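You operate a simulated robot arm through the tools that you are given. There is no shell and no other tool. Be economical: measure what you need, move in short steps, check, and stop when the job is done.

Carry out the task below with a simulated robot arm. There is one attempt and no reset: what you move stays moved.

JOB
Soak up the pink spill with the 85 ml and 63 ml sponges, the blue with the 31 ml.
Fine: put all three back where they stood; leave the other sponges dry.

The check looks at the end state, three seconds after you hand in, the way a careful person would. Anything else that was tipped, shoved, dropped, spilled or broken makes it a failure.

ROBOT AND FRAMES
A 7-joint arm with a two-finger parallel gripper, fixed in place. Base frame: the origin is at the foot of the arm, x ahead of it, y to its left, z up; the work surface is at about z = 786. Readings come in mm, degrees, newtons and seconds.
With the tool pointing down near the work surface it reaches from about 300 to 700 mm from the base axis. Its first joint turns from -66.0 to 66.0 degrees. Payload 1.57 kg.
The TCP is the grasp point between the finger pads, 30 mm short of the fingertips. In the tool frame z runs along the fingers and y along their closing line. Largest opening 110 mm; finger width 24, thickness 12; the body of the gripper, 48 by 112 mm, starts 78 mm behind the TCP.
Orientation is told as [roll, pitch, yaw] about the base's x, y, z axes, in that order, counted from this pose: with the fingers straight down and closing along the base's y, the tool's x points along the base's -x, its y along +y and its z along -z.

CONTROLS
- The arm moves only by the tool arm_command. Its argument "plan" is one flat list of numbers, 7 for each row, row after row: the shift along the base's x, y, z in units of 400 mm (1.0 is 400 mm), then the turn, a rotation vector about the base's x, y, z in units of 45 degrees (1.0 is 45 degrees), then the gripper command, from -1 (shut) to 1 (fully open), values between in proportion. In form: [dx, dy, dz, wx, wy, wz, fingers, dx, dy, dz, wx, wy, wz, fingers, ...]. A call has 1 to 20 rows; each row is the pose to reach, as a shift and turn from the pose commanded when the call began. A call with a number of a shift or a turn outside -1 to 1 is refused whole. Rows are played at 5 a second. More than 50 mm and 8.6 degrees between two rows, or a gripper value outside its range, and nothing of the call is played. Where a pose cannot be reached the arm comes as near as it can. A force on the tool above 40 N (or 10 N above the force at the start of the call, whichever is more), or a blocked arm, ends the call early, and 0.2 s more pass. The fingers move at their own pace (about 108 mm/s each) and stop on an object; they squeeze with about 28 N. The grip force told is the motor's: it shows also when the fingers shut on nothing. Time passes only in rows, and 0.2 s behind the last, so rows that repeat a pose let the fingers close. The reply holds the time, the measured pose of the TCP, the force on the tool along the base axes, the opening and the grip force, in the units named above and with some noise, and new pictures: "pictures" is both (left out), scene, wrist or none.
- Cameras (640 x 400 px; columns grow to the right, rows downward): "scene" is fixed at [172.9, -407.4, 1389.2]; the picture's right is [0.63, -0.78, 0.00], its down [-0.55, -0.44, -0.71] and it looks along [0.55, 0.44, -0.70] (base axes); focal length 351 px, centre (320, 200). "wrist" rides on the gripper at [70, 16, -141] in the tool frame; the picture's right is [-0.23, 0.97, 0.00], its down [-0.85, -0.20, -0.48] and it looks along [-0.47, -0.11, 0.88] (tool axes); focal length 222 px, centre (320, 200). There is no depth. A picture from a camera that has moved, and an enlarged one, comes with that camera's place and axes in the base frame and with its lens.
- zoom(camera, box): a new picture of the part [left, top, right, bottom] of that camera's present view, enlarged. It takes no simulated time.
- sign_off(): hands the job in; it is judged then, once.

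Work in short steps. Places have to be worked out from the pictures, the camera data and where the tool is seen: move nearer, look again, correct. Check each grasp and each placing, and mend what went wrong. You have 120 turns and 200 pictures in all, those below and enlarged ones among them. Open the gripper and draw the arm clear of the work before you hand the job in, unless the task says otherwise; then end with one line.

The tools are called after "Request:" as name(argument=value, ...) on one line, values as JSON. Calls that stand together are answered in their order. arm_command: Moves the arm, as the interface text tells. Its arguments: {"type":"object","properties":{"plan":{"type":"array","items":{"type":"number"}},"pictures":{"type":"string","enum":["both","scene","wrist","none"]}},"required":["plan"]} The other tools are called the same way: zoom (camera, box) takes an enlarged picture of a part of a camera's view; sign_off () hands the job in.

At the start:

```text
clock: 0.0
tool_pos: [426.9, -49.6, 1099.3]
tool_rot: [0.0, 0.0, 0.0]
wrist_force: [-0.1, -0.8, 1.3]
opening: 109.8
finger_force: 0.1
```

scene: 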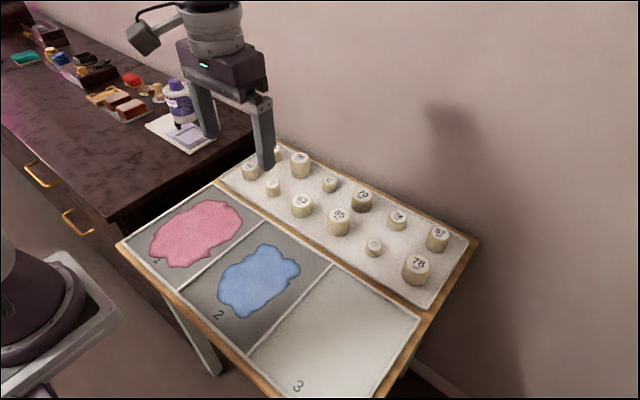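
wrist: 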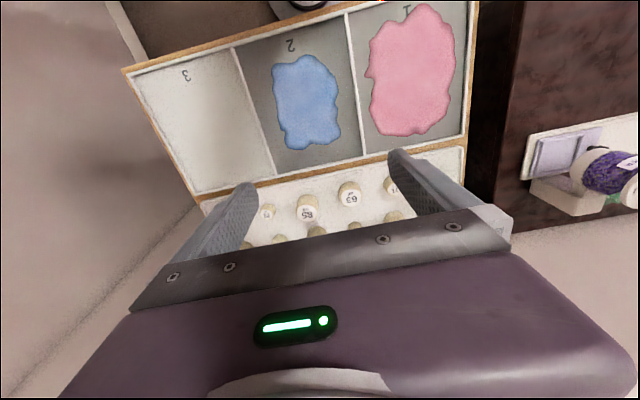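

I'll look closer at the sponge tray to read the labels.

Request:
zoom(camera="scene", box=[220, 135, 360, 235])

Request:
zoom(camera="scene", box=[320, 175, 480, 290])

```text
4.00 times, centred on (290, 185) of scene
camera zoom: at [172.9, -407.4, 1389.2], right [0.63, -0.78, 0.0], down [-0.55, -0.44, -0.71], along [0.55, 0.44, -0.7], focal length 1404 px, centre (440, 260)
```

zoom: 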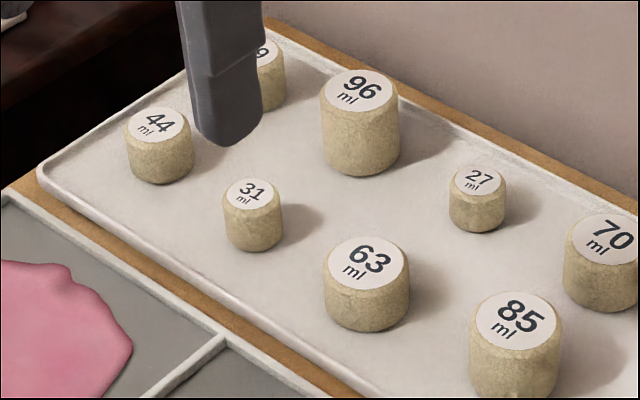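

```text
3.48 times, centred on (400, 232) of scene
camera zoom: at [172.9, -407.4, 1389.2], right [0.63, -0.78, 0.0], down [-0.55, -0.44, -0.71], along [0.55, 0.44, -0.7], focal length 1221 px, centre (42, 87)
```

zoom: 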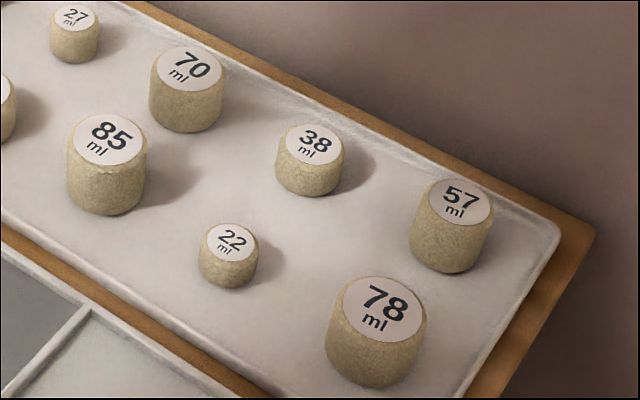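

The 31 sponge is at about (591, 76), the 63 at (588, -19) and the 85 at (599, -118). I'll move above the 31 with the fingers partly closed and check its position.

Request:
arm_command(plan=[0.06, 0.045, -0.06, 0, 0, 0, 0.3, 0.12, 0.09, -0.12, 0, 0, 0, 0.3, 0.18, 0.135, -0.18, 0, 0, 0, 0.3, 0.24, 0.18, -0.24, 0, 0, 0, 0.3, 0.3, 0.225, -0.3, 0, 0, 0, 0.3, 0.36, 0.27, -0.36, 0, 0, 0, 0.3, 0.41, 0.315, -0.4225, 0, 0, 0, 0.3, 0.41, 0.315, -0.4225, 0, 0, 0, 0.3])

```text
clock: 1.8
tool_pos: [592.7, 77.9, 929.2]
tool_rot: [0.0, 0.0, 0.0]
wrist_force: [-0.2, 0.6, 0.3]
opening: 71.5
finger_force: 0.0
camera wrist: at [523.4, 92.1, 1070.1], right [0.23, 0.97, 0.0], down [0.86, -0.2, 0.48], along [0.47, -0.11, -0.88], focal length 222 px, centre (320, 200)
```

scene: 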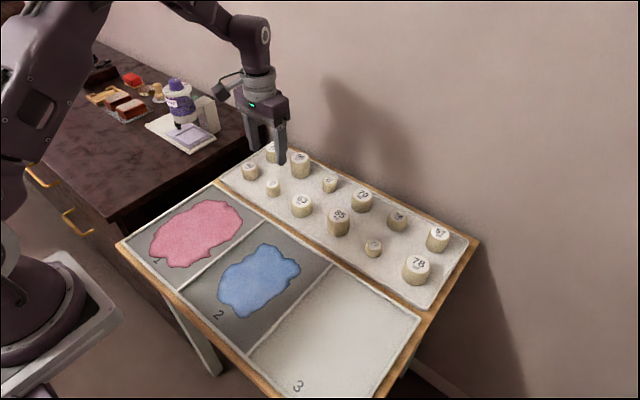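
wrist: 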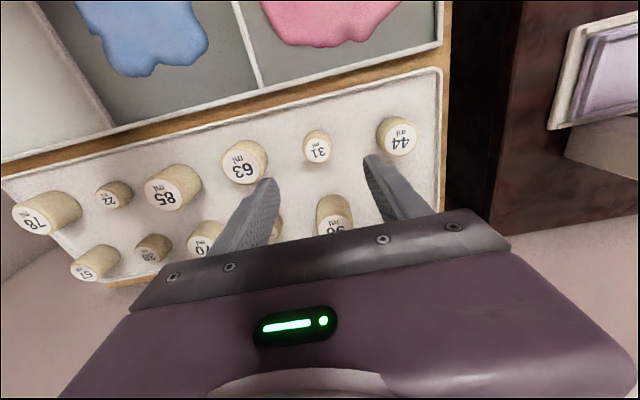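

The wrist view puts the 31 at about (591, 74). I'll come down around it and look before closing.

Request:
arm_command(plan=[-0.004, -0.009, -0.09, 0, 0, 0, 0.3, -0.004, -0.009, -0.17, 0, 0, 0, 0.3, -0.004, -0.009, -0.25, 0, 0, 0, 0.3, -0.004, -0.009, -0.25, 0, 0, 0, 0.3])

```text
clock: 2.8
tool_pos: [589.7, 73.0, 830.2]
tool_rot: [0.0, -0.1, 0.0]
wrist_force: [-0.3, 0.0, 0.0]
opening: 71.6
finger_force: 0.0
camera wrist: at [520.6, 88.8, 971.0], right [0.23, 0.97, 0.0], down [0.85, -0.2, 0.48], along [0.47, -0.11, -0.88], focal length 222 px, centre (320, 200)
```

scene: 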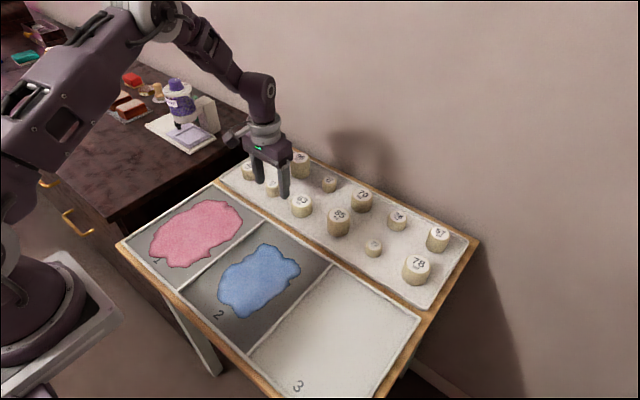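
wrist: 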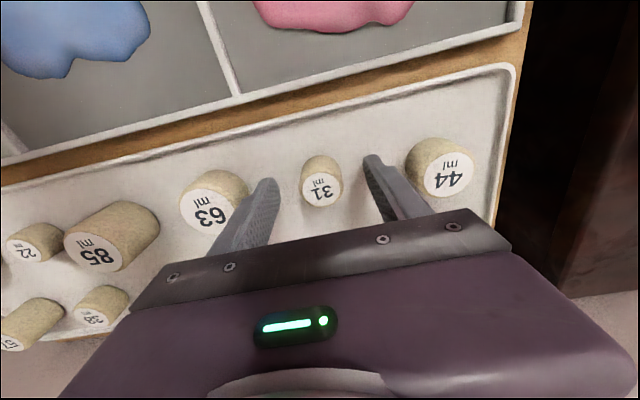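

The 31 is centred between the fingers, so I'll close here. The tips are about 10 mm above the tray.

Request:
arm_command(plan=[0, 0, 0, 0, 0, 0, -0.5, 0, 0, 0, 0, 0, 0, -0.7, 0, 0, 0, 0, 0, 0, -1, 0, 0, 0, 0, 0, 0, -1], pictures="wrist")

```text
clock: 3.8
tool_pos: [589.7, 74.1, 830.5]
tool_rot: [0.0, -0.1, 0.0]
wrist_force: [0.2, 0.4, -0.6]
opening: 33.4
finger_force: 28.2
camera wrist: at [520.5, 88.8, 971.3], right [0.23, 0.97, 0.0], down [0.85, -0.2, 0.48], along [0.47, -0.11, -0.88], focal length 222 px, centre (320, 200)
```

wrist: 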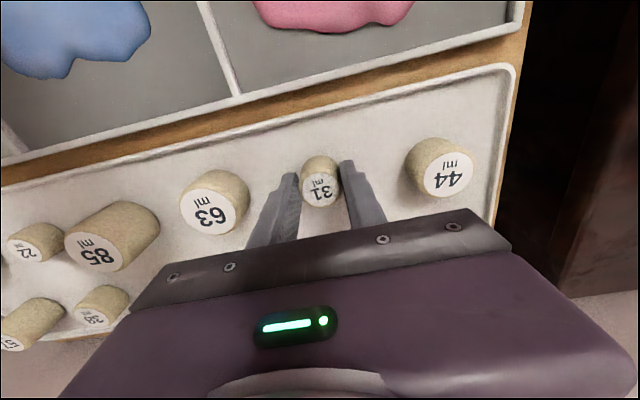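

The grip is solid at 33 mm. I'll lift and carry the 31 above the blue spill.

Request:
arm_command(plan=[0, 0, 0.1, 0, 0, 0, -1, 0, 0, 0.2, 0, 0, 0, -1, -0.08, -0.06, 0.25, 0, 0, 0, -1, -0.16, -0.12, 0.25, 0, 0, 0, -1, -0.24, -0.18, 0.25, 0, 0, 0, -1, -0.32, -0.24, 0.25, 0, 0, 0, -1, -0.4, -0.3, 0.25, 0, 0, 0, -1, -0.48, -0.36, 0.25, 0, 0, 0, -1, -0.48, -0.36, 0.2, 0, 0, 0, -1, -0.48, -0.36, 0.15, 0, 0, 0, -1, -0.48, -0.36, 0.15, 0, 0, 0, -1])

```text
clock: 6.2
tool_pos: [398.2, -69.6, 889.6]
tool_rot: [-0.1, 0.0, 0.0]
wrist_force: [0.3, 0.2, 0.0]
opening: 32.8
finger_force: 28.0
camera wrist: at [329.3, -55.4, 1030.9], right [0.23, 0.97, 0.0], down [0.85, -0.2, 0.48], along [0.47, -0.11, -0.88], focal length 222 px, centre (320, 200)
```

scene: 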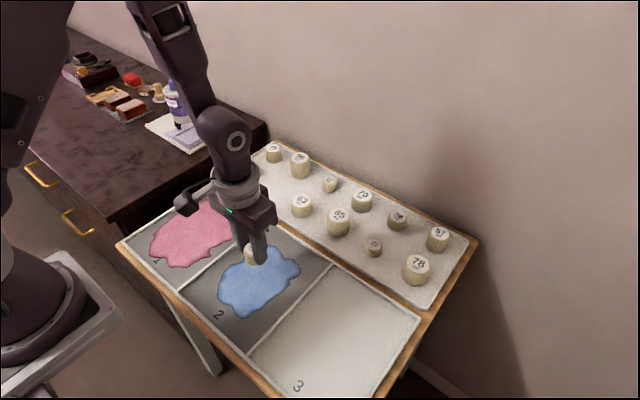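
wrist: 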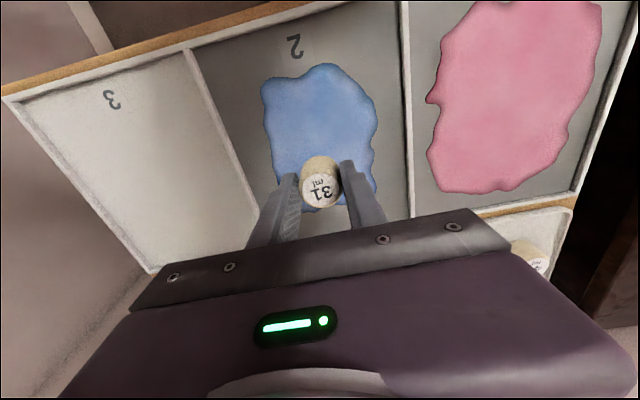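

The sponge is above the blue spill. I'll lower it onto the surface in small steps.

Request:
arm_command(plan=[-0.01, 0, -0.06, 0, 0, 0, -1, -0.015, 0, -0.12, 0, 0, 0, -1, -0.015, 0, -0.14, 0, 0, 0, -1, -0.015, 0, -0.148, 0, 0, 0, -1, -0.015, 0, -0.155, 0, 0, 0, -1])

```text
clock: 7.4
tool_pos: [391.5, -69.6, 828.3]
tool_rot: [0.0, -0.2, 0.0]
wrist_force: [-0.3, 0.2, 8.7]
opening: 33.2
finger_force: 28.4
camera wrist: at [323.2, -55.7, 968.9], right [0.23, 0.97, 0.0], down [0.85, -0.2, 0.48], along [0.47, -0.11, -0.88], focal length 222 px, centre (320, 200)
```

scene: 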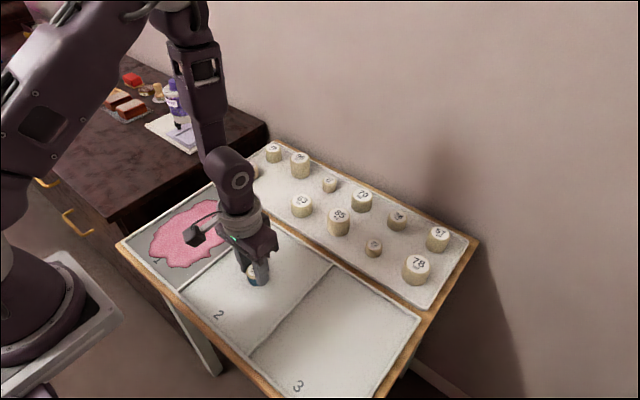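
wrist: 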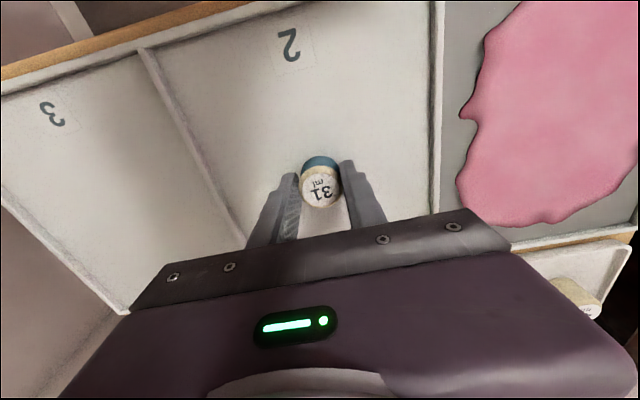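

The blue is fully soaked up. I'll return the 31 to its home spot.

Request:
arm_command(plan=[0, 0, 0.1, 0, 0, 0, -1, 0, 0, 0.2, 0, 0, 0, -1, 0.08, 0.06, 0.255, 0, 0, 0, -1, 0.16, 0.12, 0.255, 0, 0, 0, -1, 0.24, 0.18, 0.255, 0, 0, 0, -1, 0.32, 0.24, 0.255, 0, 0, 0, -1, 0.4, 0.3, 0.255, 0, 0, 0, -1, 0.47, 0.345, 0.255, 0, 0, 0, -1, 0.495, 0.36, 0.2, 0, 0, 0, -1, 0.495, 0.36, 0.12, 0, 0, 0, -1, 0.495, 0.36, 0.05, 0, 0, 0, -1, 0.495, 0.36, 0.05, 0, 0, 0, -1])

```text
clock: 10.0
tool_pos: [590.2, 73.2, 847.6]
tool_rot: [0.0, 0.0, 0.1]
wrist_force: [-0.4, 0.0, 0.1]
opening: 33.3
finger_force: 27.5
camera wrist: at [521.6, 88.4, 988.1], right [0.23, 0.97, 0.0], down [0.85, -0.2, 0.48], along [0.47, -0.11, -0.88], focal length 222 px, centre (320, 200)
```

scene: 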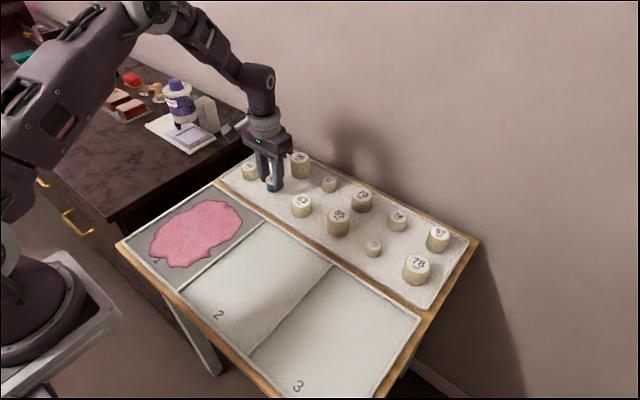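
wrist: 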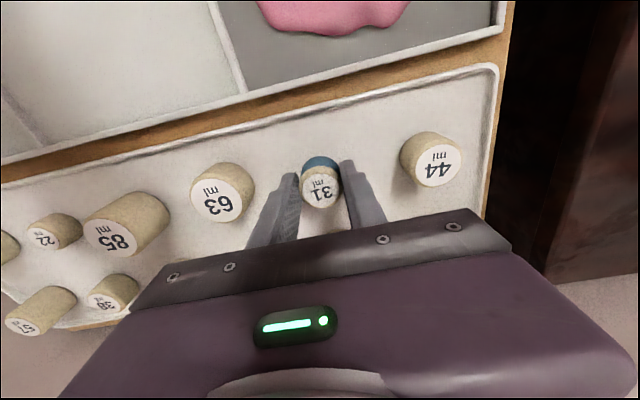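

I'll lower it to the home height, release and back straight up.

Request:
arm_command(plan=[0, 0, -0.03, 0, 0, 0, -1, 0, 0, -0.045, 0, 0, 0, -1, 0, 0, -0.045, 0, 0, 0, -1, 0, 0, -0.045, 0, 0, 0, -0.1, 0, 0, -0.045, 0, 0, 0, 0.3, 0, 0, -0.045, 0, 0, 0, 0.3, 0, 0, 0.05, 0, 0, 0, 0.3, 0, 0, 0.15, 0, 0, 0, 0.3, 0, 0, 0.2, 0, 0, 0, 0.3])

```text
clock: 12.0
tool_pos: [590.2, 72.0, 927.4]
tool_rot: [-0.1, 0.2, 0.0]
wrist_force: [0.5, 0.1, -0.7]
opening: 71.3
finger_force: 0.0
camera wrist: at [521.7, 88.1, 1068.9], right [0.23, 0.97, 0.0], down [0.86, -0.2, 0.48], along [0.47, -0.11, -0.88], focal length 222 px, centre (320, 200)
```

scene: 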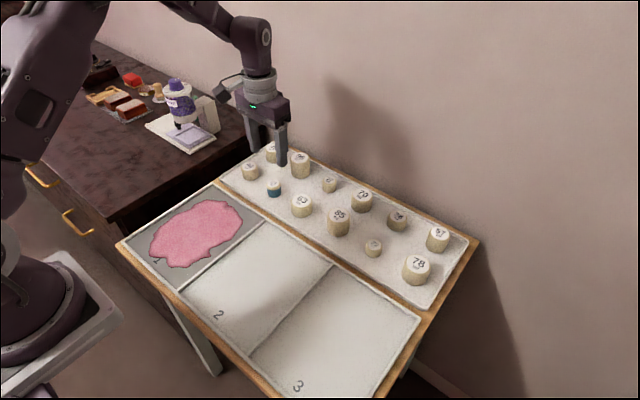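
wrist: 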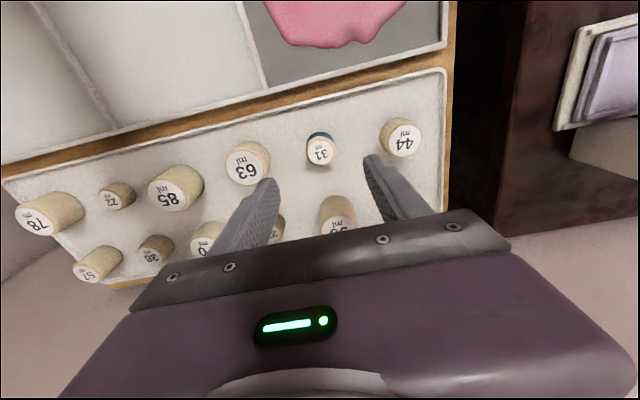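

The 31 is back upright in its place. Next is the 63, which I'll hover over and check.

Request:
arm_command(plan=[0.003, -0.11, 0, 0, 0, 0, 0.45, 0.005, -0.2175, 0, 0, 0, 0, 0.45, 0.005, -0.2175, -0.1, 0, 0, 0, 0.45, 0.005, -0.2175, -0.13, 0, 0, 0, 0.45, 0.005, -0.2175, -0.13, 0, 0, 0, 0.45], pictures="wrist")

```text
clock: 13.2
tool_pos: [592.3, -12.2, 876.3]
tool_rot: [0.1, 0.0, 0.0]
wrist_force: [-0.7, 0.5, -0.2]
opening: 80.1
finger_force: 0.0
camera wrist: at [522.9, 1.4, 1017.0], right [0.23, 0.97, 0.0], down [0.85, -0.2, 0.48], along [0.47, -0.11, -0.88], focal length 222 px, centre (320, 200)
```

wrist: 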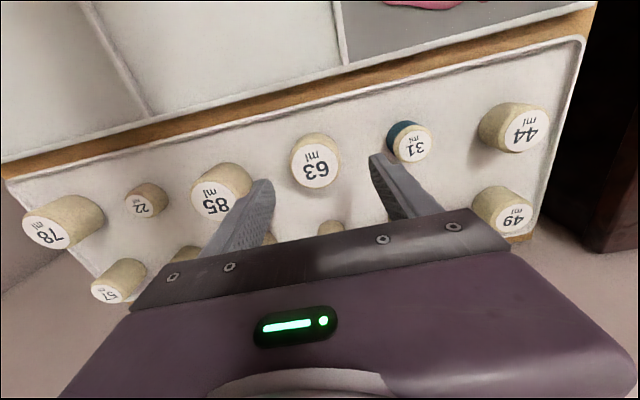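

The 63 is about 4 mm further to -y. I'll correct, go down and check alignment.

Request:
arm_command(plan=[0.001, -0.009, -0.05, 0, 0, 0, 0.45, 0.001, -0.009, -0.115, 0, 0, 0, 0.45, 0.001, -0.009, -0.115, 0, 0, 0, 0.45], pictures="wrist")

```text
clock: 14.0
tool_pos: [591.9, -16.8, 830.7]
tool_rot: [0.0, 0.0, 0.0]
wrist_force: [0.3, -0.8, 0.3]
opening: 79.9
finger_force: 0.1
camera wrist: at [522.9, -2.0, 971.0], right [0.23, 0.97, 0.0], down [0.86, -0.2, 0.48], along [0.47, -0.11, -0.88], focal length 222 px, centre (320, 200)
```

wrist: 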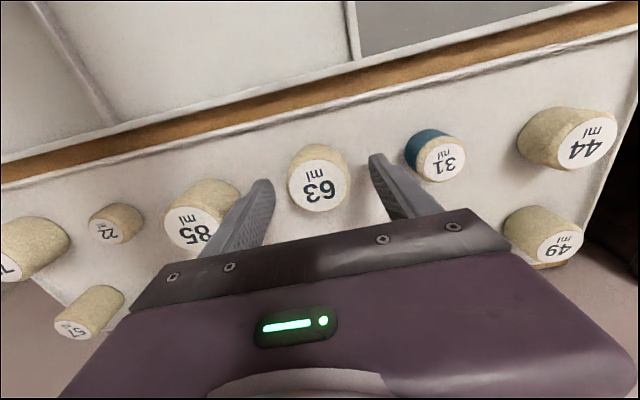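

It is centred, so I'll close and lift slightly.

Request:
arm_command(plan=[0, 0, 0, 0, 0, 0, 0, 0, 0, 0, 0, 0, 0, -0.5, 0, 0, 0, 0, 0, 0, -1, 0, 0, 0, 0, 0, 0, -1], pictures="wrist")

```text
clock: 15.0
tool_pos: [591.1, -17.5, 830.4]
tool_rot: [0.0, -0.1, -0.1]
wrist_force: [0.2, -0.3, -0.6]
opening: 47.8
finger_force: 27.6
camera wrist: at [523.0, -2.0, 971.3], right [0.23, 0.97, 0.0], down [0.85, -0.2, 0.48], along [0.47, -0.11, -0.88], focal length 222 px, centre (320, 200)
```

wrist: 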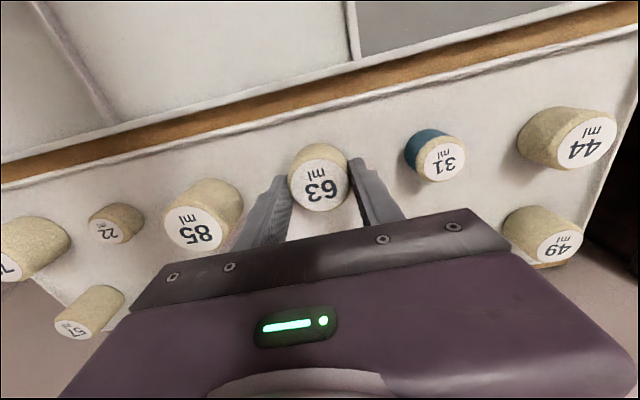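

Grip is good at 48 mm. I'll lift, carry it over the pink spill and come down to just above it.

Request:
arm_command(plan=[0, 0, 0.1, 0, 0, 0, -1, 0, 0, 0.2, 0, 0, 0, -1, -0.08, 0.056, 0.25, 0, 0, 0, -1, -0.16, 0.112, 0.25, 0, 0, 0, -1, -0.24, 0.168, 0.25, 0, 0, 0, -1, -0.32, 0.224, 0.25, 0, 0, 0, -1, -0.4, 0.28, 0.25, 0, 0, 0, -1, -0.49, 0.345, 0.25, 0, 0, 0, -1, -0.495, 0.348, 0.15, 0, 0, 0, -1, -0.495, 0.348, 0.07, 0, 0, 0, -1, -0.495, 0.348, 0.07, 0, 0, 0, -1])

```text
clock: 17.4
tool_pos: [392.3, 122.1, 858.0]
tool_rot: [-0.2, 0.0, 0.1]
wrist_force: [-0.3, 0.8, 0.4]
opening: 47.9
finger_force: 27.8
camera wrist: at [325.6, 137.4, 999.0], right [0.23, 0.97, 0.0], down [0.85, -0.2, 0.48], along [0.47, -0.11, -0.88], focal length 222 px, centre (320, 200)
```

scene: 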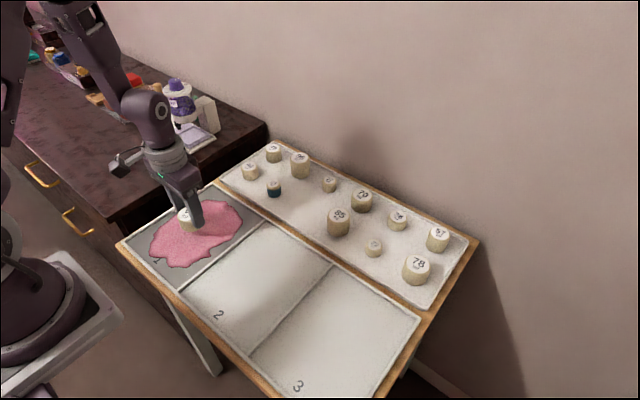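
wrist: 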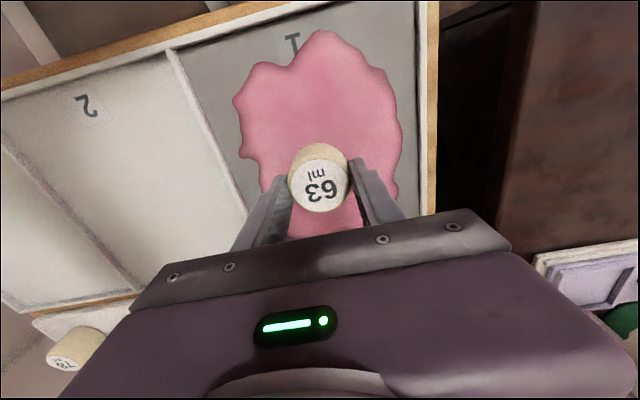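

It is well within the pink. I'll lower it to contact and hold briefly.

Request:
arm_command(plan=[0, 0, -0.05, 0, 0, 0, -1, 0, 0, -0.068, 0, 0, 0, -1, 0, 0, -0.074, 0, 0, 0, -1, 0, 0, -0.074, 0, 0, 0, -1])

```text
clock: 18.4
tool_pos: [393.7, 122.7, 830.1]
tool_rot: [0.0, 0.1, 0.0]
wrist_force: [-0.9, -1.1, 9.3]
opening: 48.2
finger_force: 27.8
camera wrist: at [325.4, 137.5, 969.2], right [0.23, 0.97, 0.0], down [0.85, -0.2, 0.48], along [0.47, -0.11, -0.88], focal length 222 px, centre (320, 200)
```

scene: 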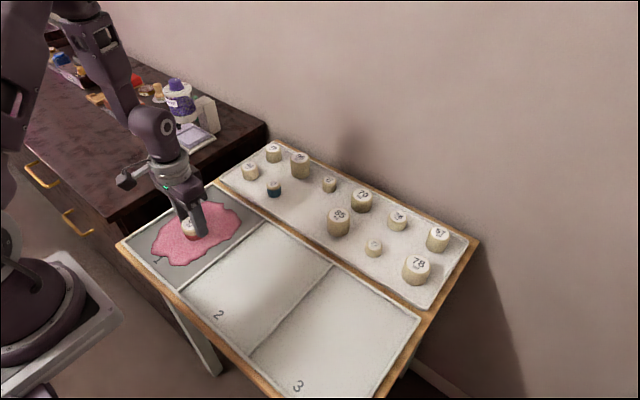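
wrist: 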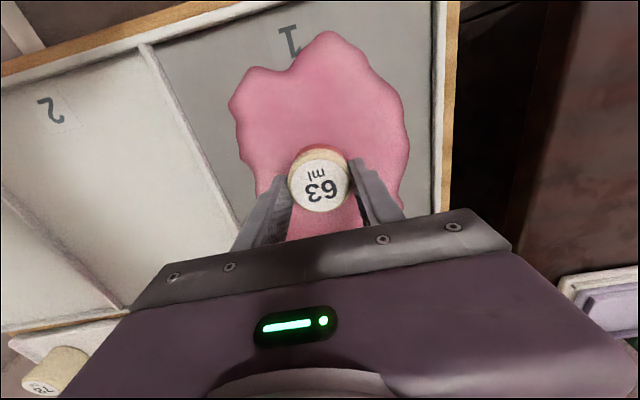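

It is soaking: the base is turning pink and the puddle is a little smaller. I'll hold longer.

Request:
arm_command(plan=[0, 0, 0, 0, 0, 0, -1, 0, 0, 0, 0, 0, 0, -1, 0, 0, 0, 0, 0, 0, -1, 0, 0, 0, 0, 0, 0, -1, 0, 0, 0, 0, 0, 0, -1, 0, 0, 0, 0, 0, 0, -1, 0, 0, 0, 0, 0, 0, -1, 0, 0, 0, 0, 0, 0, -1])

```text
clock: 20.2
tool_pos: [392.9, 123.0, 828.3]
tool_rot: [0.0, 0.0, 0.0]
wrist_force: [1.4, -0.7, 7.7]
opening: 47.8
finger_force: 28.0
camera wrist: at [325.4, 137.5, 969.2], right [0.23, 0.97, 0.0], down [0.85, -0.2, 0.48], along [0.47, -0.11, -0.88], focal length 222 px, centre (320, 200)
```

scene: 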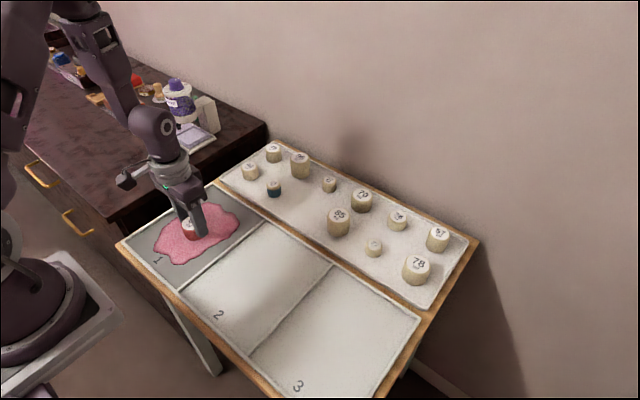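
wrist: 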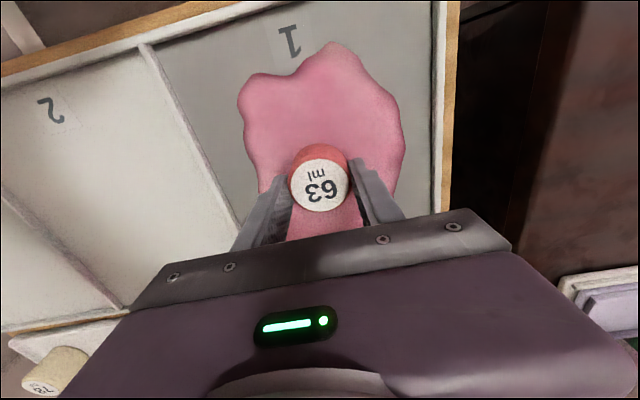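

It is still absorbing, so I'll keep holding.

Request:
arm_command(plan=[0, 0, 0, 0, 0, 0, -1, 0, 0, 0, 0, 0, 0, -1, 0, 0, 0, 0, 0, 0, -1, 0, 0, 0, 0, 0, 0, -1, 0, 0, 0, 0, 0, 0, -1, 0, 0, 0, 0, 0, 0, -1, 0, 0, 0, 0, 0, 0, -1, 0, 0, 0, 0, 0, 0, -1, 0, 0, 0, 0, 0, 0, -1, 0, 0, 0, 0, 0, 0, -1], pictures="wrist")

Request:
arm_command(plan=[0, 0, 0, 0, 0, 0, -1, 0, 0, 0, 0, 0, 0, -1, 0, 0, 0, 0, 0, 0, -1, 0, 0, 0, 0, 0, 0, -1, 0, 0, 0, 0, 0, 0, -1, 0, 0, 0, 0, 0, 0, -1, 0, 0, 0, 0, 0, 0, -1, 0, 0, 0, 0, 0, 0, -1, 0, 0, 0, 0, 0, 0, -1, 0, 0, 0, 0, 0, 0, -1], pictures="wrist")

```text
clock: 22.4
tool_pos: [394.0, 122.2, 828.5]
tool_rot: [0.0, 0.1, 0.0]
wrist_force: [-0.1, 0.0, 5.2]
opening: 47.8
finger_force: 27.8
camera wrist: at [325.4, 137.5, 969.2], right [0.23, 0.97, 0.0], down [0.85, -0.2, 0.48], along [0.47, -0.11, -0.88], focal length 222 px, centre (320, 200)
```

wrist: 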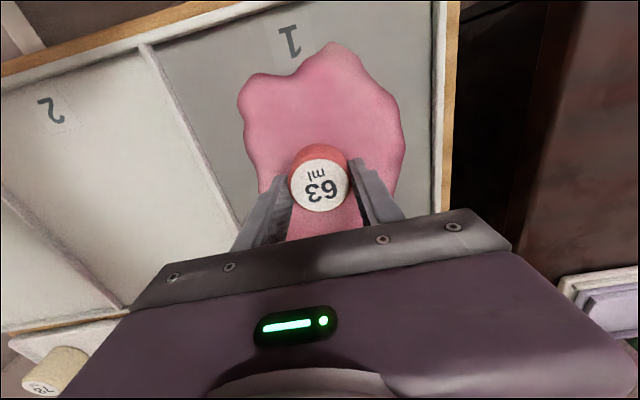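

```text
clock: 24.6
tool_pos: [393.2, 122.7, 827.7]
tool_rot: [0.0, 0.0, 0.1]
wrist_force: [0.9, 0.9, 4.7]
opening: 48.1
finger_force: 27.6
camera wrist: at [325.4, 137.5, 969.2], right [0.23, 0.97, 0.0], down [0.85, -0.2, 0.48], along [0.47, -0.11, -0.88], focal length 222 px, centre (320, 200)
```

wrist: 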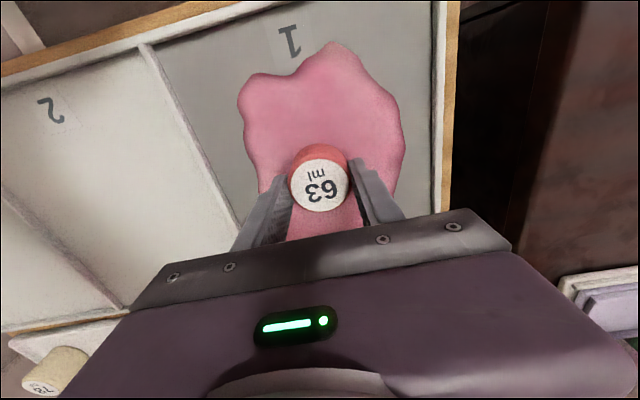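

There is no further change, so the 63 is saturated. I'll return it home.

Request:
arm_command(plan=[0, 0, 0.1, 0, 0, 0, -1, 0, 0, 0.2, 0, 0, 0, -1, 0.08, -0.056, 0.255, 0, 0, 0, -1, 0.16, -0.112, 0.255, 0, 0, 0, -1, 0.24, -0.168, 0.255, 0, 0, 0, -1, 0.32, -0.224, 0.255, 0, 0, 0, -1, 0.4, -0.28, 0.255, 0, 0, 0, -1, 0.47, -0.33, 0.255, 0, 0, 0, -1, 0.495, -0.348, 0.2, 0, 0, 0, -1, 0.495, -0.348, 0.12, 0, 0, 0, -1, 0.495, -0.348, 0.05, 0, 0, 0, -1, 0.495, -0.348, 0.05, 0, 0, 0, -1])

```text
clock: 27.2
tool_pos: [591.2, -17.2, 849.1]
tool_rot: [0.0, 0.0, 0.0]
wrist_force: [-0.4, 0.0, 0.7]
opening: 47.8
finger_force: 28.0
camera wrist: at [523.2, -1.8, 989.2], right [0.23, 0.97, 0.0], down [0.86, -0.2, 0.48], along [0.47, -0.11, -0.88], focal length 222 px, centre (320, 200)
```

scene: 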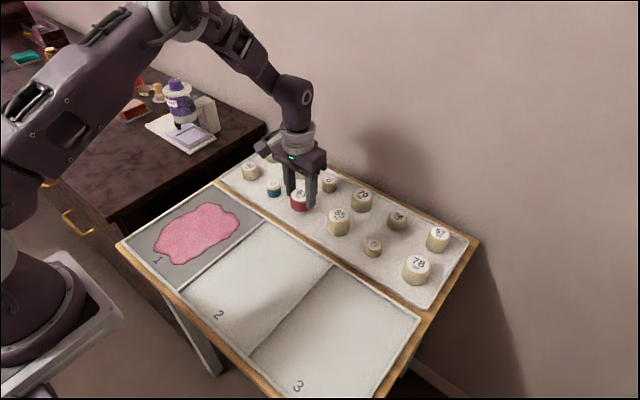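
wrist: 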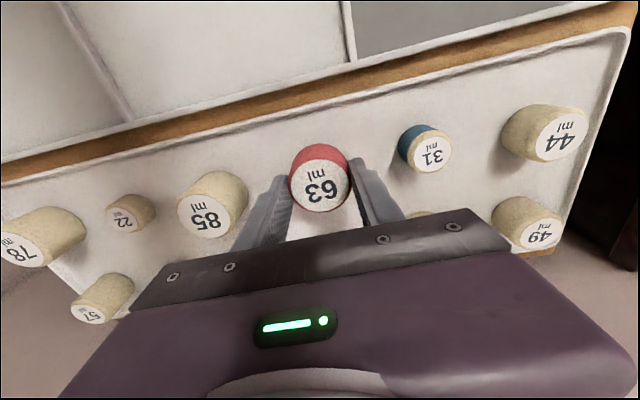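

I'll lower it home, release and rise.

Request:
arm_command(plan=[0, 0, -0.03, 0, 0, 0, -1, 0, 0, -0.049, 0, 0, 0, -1, 0, 0, -0.049, 0, 0, 0, -1, 0, 0, -0.049, 0, 0, 0, 0.1, 0, 0, -0.049, 0, 0, 0, 0.45, 0, 0, -0.049, 0, 0, 0, 0.45, 0, 0, 0.05, 0, 0, 0, 0.45, 0, 0, 0.15, 0, 0, 0, 0.45, 0, 0, 0.2, 0, 0, 0, 0.45, 0.01, -0.12, 0.2, 0, 0, 0, 0.45, 0.02, -0.24, 0.2, 0, 0, 0, 0.45, 0.02, -0.24, 0.2, 0, 0, 0, 0.45])

```text
clock: 29.8
tool_pos: [600.1, -116.0, 928.0]
tool_rot: [0.0, 0.1, 0.0]
wrist_force: [0.2, -1.2, -0.4]
opening: 79.7
finger_force: 0.0
camera wrist: at [530.5, -99.9, 1069.5], right [0.23, 0.97, 0.0], down [0.86, -0.2, 0.48], along [0.47, -0.11, -0.88], focal length 222 px, centre (320, 200)
```

scene: 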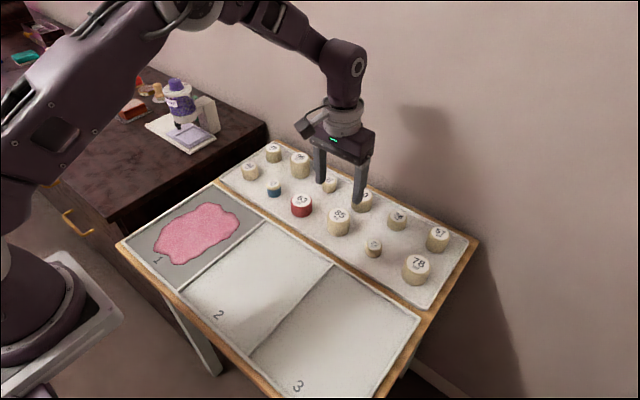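
wrist: 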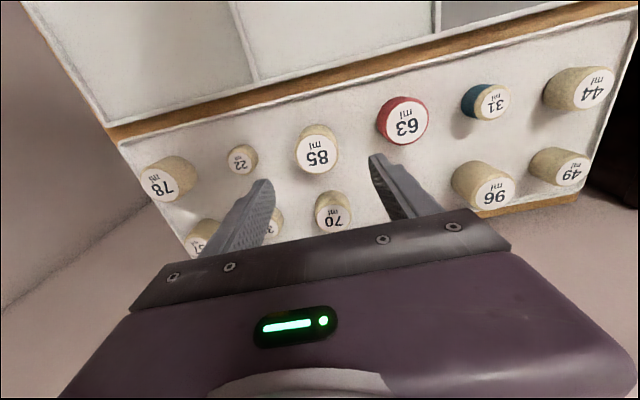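

The 63 is back in place. The 85 is at about (601, -120), so I'll go down around it.

Request:
arm_command(plan=[0.001, -0.009, -0.07, 0, 0, 0, 0.45, 0.001, -0.009, -0.15, 0, 0, 0, 0.45, 0.001, -0.009, -0.23, 0, 0, 0, 0.45, 0.001, -0.009, -0.23, 0, 0, 0, 0.45])

```text
clock: 30.8
tool_pos: [600.7, -118.3, 836.8]
tool_rot: [0.0, 0.0, 0.0]
wrist_force: [0.5, -0.2, -0.1]
opening: 79.7
finger_force: 0.0
camera wrist: at [531.8, -103.2, 977.1], right [0.23, 0.97, 0.0], down [0.85, -0.2, 0.48], along [0.47, -0.11, -0.88], focal length 222 px, centre (320, 200)
```

scene: 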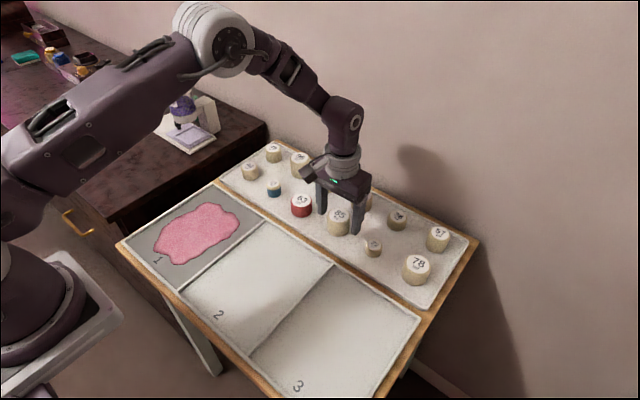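
wrist: 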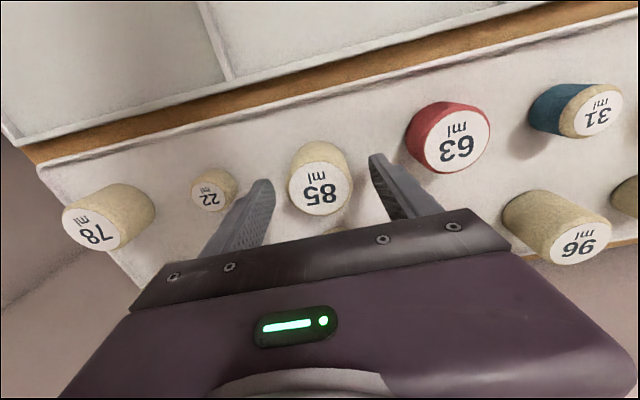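

It is centred, so I'll close.

Request:
arm_command(plan=[0, 0, 0, 0, 0, 0, 0, 0, 0, 0, 0, 0, 0, -0.5, 0, 0, 0, 0, 0, 0, -1, 0, 0, 0, 0, 0, 0, -1], pictures="wrist")

```text
clock: 31.8
tool_pos: [600.2, -118.2, 836.8]
tool_rot: [0.0, -0.1, 0.0]
wrist_force: [-0.4, 0.6, -0.3]
opening: 48.4
finger_force: 27.7
camera wrist: at [531.8, -103.1, 977.3], right [0.23, 0.97, 0.0], down [0.85, -0.2, 0.48], along [0.47, -0.11, -0.88], focal length 222 px, centre (320, 200)
```

wrist: 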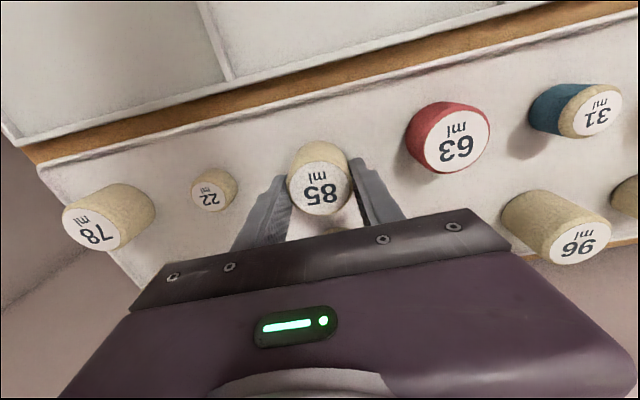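

Gripped. I'll lift, carry it to the pink spill and lower to contact.

Request:
arm_command(plan=[0, 0, 0.1, 0, 0, 0, -1, 0, 0, 0.2, 0, 0, 0, -1, -0.074, 0.0857, 0.25, 0, 0, 0, -1, -0.148, 0.1714, 0.25, 0, 0, 0, -1, -0.222, 0.257, 0.25, 0, 0, 0, -1, -0.296, 0.343, 0.25, 0, 0, 0, -1, -0.37, 0.4286, 0.25, 0, 0, 0, -1, -0.444, 0.514, 0.25, 0, 0, 0, -1, -0.518, 0.6, 0.25, 0, 0, 0, -1, -0.518, 0.6, 0.15, 0, 0, 0, -1, -0.518, 0.6, 0.07, 0, 0, 0, -1, -0.518, 0.6, 0.02, 0, 0, 0, -1, -0.518, 0.6, 0.002, 0, 0, 0, -1, -0.518, 0.6, -0.004, 0, 0, 0, -1, -0.518, 0.6, -0.004, 0, 0, 0, -1])

```text
clock: 35.0
tool_pos: [392.5, 122.9, 835.8]
tool_rot: [0.0, 0.0, 0.0]
wrist_force: [-0.2, -0.8, -0.4]
opening: 48.2
finger_force: 28.3
camera wrist: at [324.5, 138.5, 975.6], right [0.23, 0.97, 0.0], down [0.85, -0.2, 0.48], along [0.47, -0.11, -0.88], focal length 222 px, centre (320, 200)
```

scene: 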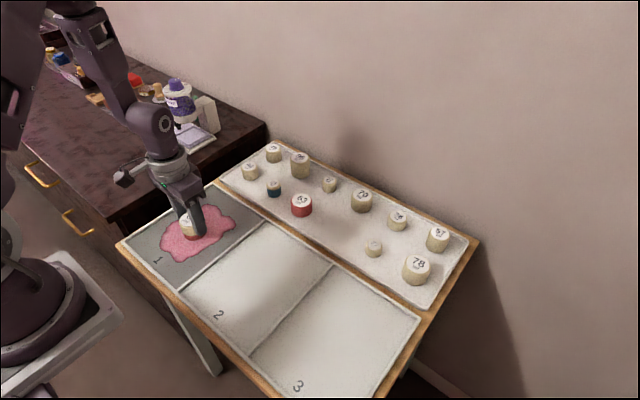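
wrist: 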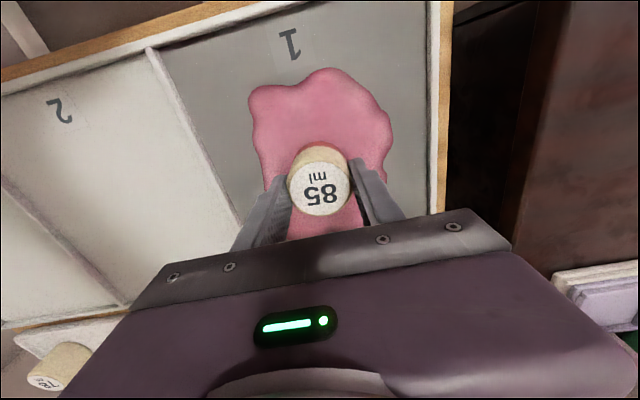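

It is absorbing, but with little contact force. I'll press down 2 mm more and hold.

Request:
arm_command(plan=[0, 0, -0.004, 0, 0, 0, -1, 0, 0, -0.005, 0, 0, 0, -1, 0, 0, -0.005, 0, 0, 0, -1, 0, 0, -0.005, 0, 0, 0, -1, 0, 0, -0.005, 0, 0, 0, -1, 0, 0, -0.005, 0, 0, 0, -1, 0, 0, -0.005, 0, 0, 0, -1, 0, 0, -0.005, 0, 0, 0, -1, 0, 0, -0.005, 0, 0, 0, -1, 0, 0, -0.005, 0, 0, 0, -1, 0, 0, -0.005, 0, 0, 0, -1, 0, 0, -0.005, 0, 0, 0, -1, 0, 0, -0.005, 0, 0, 0, -1, 0, 0, -0.005, 0, 0, 0, -1, 0, 0, -0.005, 0, 0, 0, -1, 0, 0, -0.005, 0, 0, 0, -1])

```text
clock: 38.4
tool_pos: [392.4, 123.1, 832.7]
tool_rot: [-0.1, 0.0, 0.0]
wrist_force: [0.1, 0.4, 4.1]
opening: 48.4
finger_force: 27.5
camera wrist: at [324.6, 138.3, 973.8], right [0.23, 0.97, 0.0], down [0.86, -0.2, 0.48], along [0.47, -0.11, -0.88], focal length 222 px, centre (320, 200)
```

scene: 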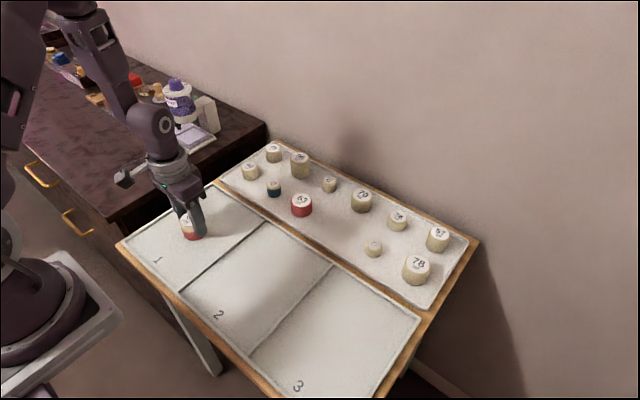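
wrist: 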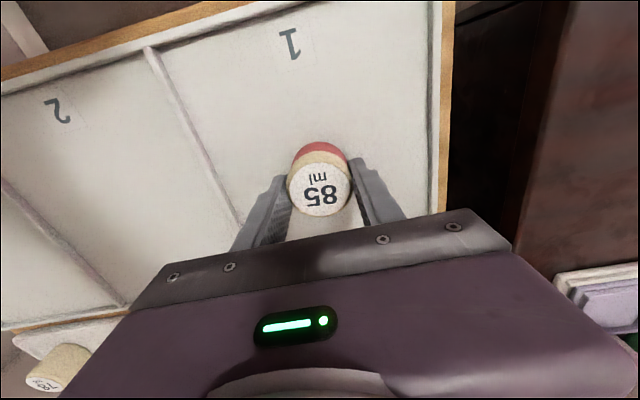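

The pink is gone. I'll return the 85 home.

Request:
arm_command(plan=[0, 0, 0.1, 0, 0, 0, -1, 0, 0, 0.2, 0, 0, 0, -1, 0.074, -0.0857, 0.259, 0, 0, 0, -1, 0.148, -0.1714, 0.259, 0, 0, 0, -1, 0.222, -0.257, 0.259, 0, 0, 0, -1, 0.296, -0.343, 0.259, 0, 0, 0, -1, 0.37, -0.4286, 0.259, 0, 0, 0, -1, 0.444, -0.514, 0.259, 0, 0, 0, -1, 0.518, -0.6, 0.259, 0, 0, 0, -1, 0.518, -0.6, 0.15, 0, 0, 0, -1, 0.518, -0.6, 0.05, 0, 0, 0, -1, 0.518, -0.6, 0.05, 0, 0, 0, -1])

```text
refused: row 3 steps farther than a row can; nothing moved
```

Request:
arm_command(plan=[0, 0, 0.1, 0, 0, 0, -1, 0, 0, 0.2, 0, 0, 0, -1, 0, 0, 0.25, 0, 0, 0, -1, 0.074, -0.0857, 0.255, 0, 0, 0, -1, 0.148, -0.1714, 0.255, 0, 0, 0, -1, 0.222, -0.257, 0.255, 0, 0, 0, -1, 0.296, -0.343, 0.255, 0, 0, 0, -1, 0.37, -0.4286, 0.255, 0, 0, 0, -1, 0.444, -0.514, 0.255, 0, 0, 0, -1, 0.518, -0.6, 0.255, 0, 0, 0, -1, 0.518, -0.6, 0.15, 0, 0, 0, -1, 0.518, -0.6, 0.05, 0, 0, 0, -1, 0.518, -0.6, 0.05, 0, 0, 0, -1])

```text
clock: 41.2
tool_pos: [600.6, -117.9, 853.4]
tool_rot: [-0.1, 0.0, 0.0]
wrist_force: [0.3, -0.9, 0.6]
opening: 48.5
finger_force: 28.2
camera wrist: at [532.3, -102.0, 993.6], right [0.23, 0.97, 0.0], down [0.86, -0.2, 0.48], along [0.47, -0.11, -0.88], focal length 222 px, centre (320, 200)
```

scene: 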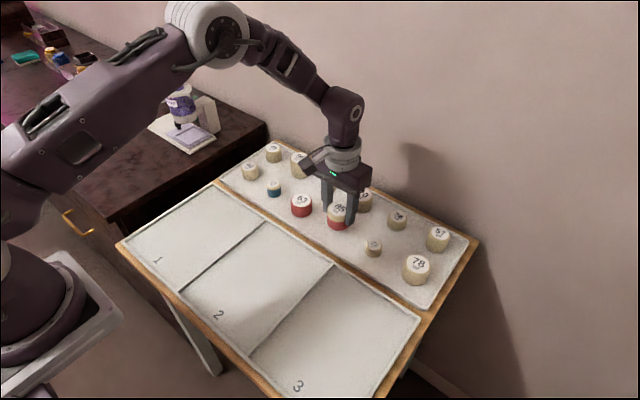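
wrist: 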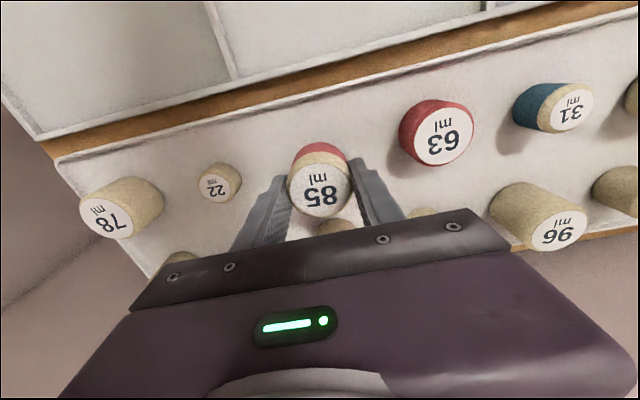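

I'll lower it to home height, release, rise and withdraw.

Request:
arm_command(plan=[0, 0, -0.03, 0, 0, 0, -1, 0, 0, -0.043, 0, 0, 0, -1, 0, 0, -0.043, 0, 0, 0, -1, 0, 0, -0.043, 0, 0, 0, 0.1, 0, 0, -0.043, 0, 0, 0, 0.45, 0, 0, -0.043, 0, 0, 0, 0.45, 0, 0, 0.05, 0, 0, 0, 0.45, 0, 0, 0.15, 0, 0, 0, 0.45, 0, 0, 0.25, 0, 0, 0, 0.45, -0.08, 0.03, 0.33, 0, 0, 0, 0.45, -0.16, 0.06, 0.41, 0, 0, 0, 0.45, -0.24, 0.09, 0.49, 0, 0, 0, 0.45, -0.32, 0.12, 0.55, 0, 0, 0, 0.45, -0.4, 0.15, 0.6, 0, 0, 0, 0.45, -0.4, 0.15, 0.6, 0, 0, 0, 0.45])

Request:
zoom(camera="scene", box=[220, 135, 480, 297])

```text
clock: 44.4
tool_pos: [439.6, -56.7, 1092.4]
tool_rot: [0.1, 0.0, 0.1]
wrist_force: [0.0, 0.6, 0.2]
opening: 79.8
finger_force: 0.1
camera wrist: at [371.2, -41.8, 1233.0], right [0.23, 0.97, 0.0], down [0.85, -0.2, 0.48], along [0.47, -0.11, -0.88], focal length 222 px, centre (320, 200)
```

scene: 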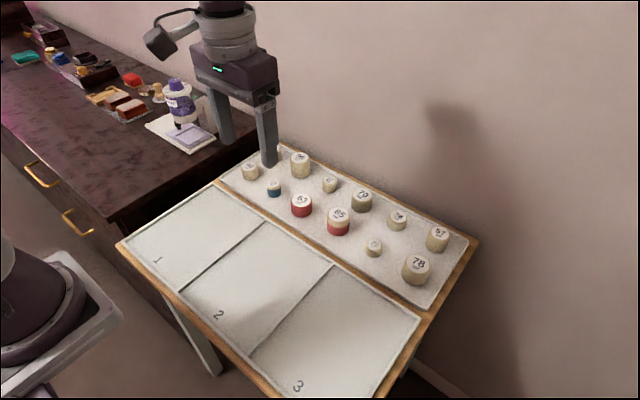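
wrist: 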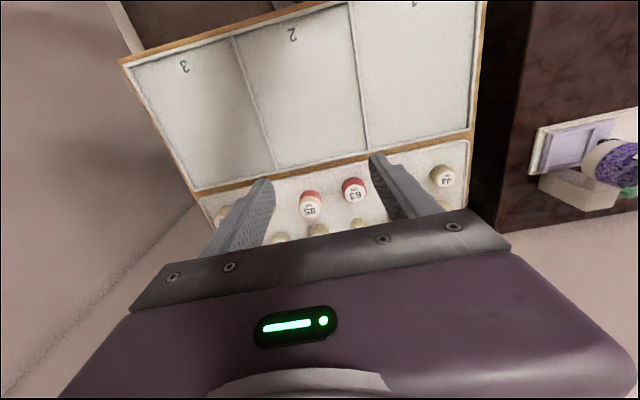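

```text
2.46 times, centred on (350, 216) of scene
camera zoom: at [172.8, -407.4, 1389.2], right [0.63, -0.78, 0.0], down [-0.55, -0.44, -0.71], along [0.55, 0.44, -0.7], focal length 864 px, centre (246, 161)
```

zoom: 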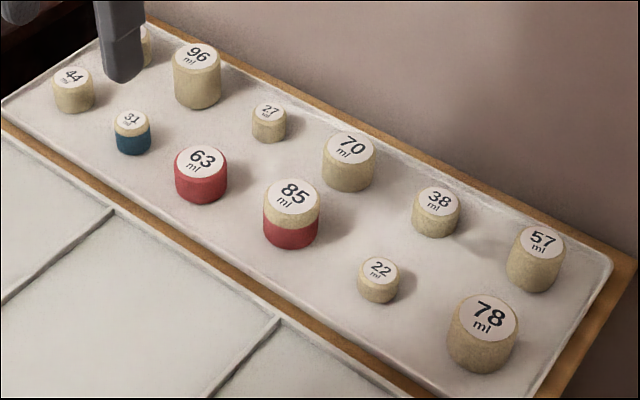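

Both spills are gone, the three sponges stand upright at home, the others are dry, and the arm is clear with the gripper open. Handing in.

Request:
sign_off()

```text
The job is handed in.
```

I soaked up the pink spill with the 63 ml and 85 ml sponges and the blue with the 31 ml; all three are back where they stood, and the other sponges are dry and were not touched.
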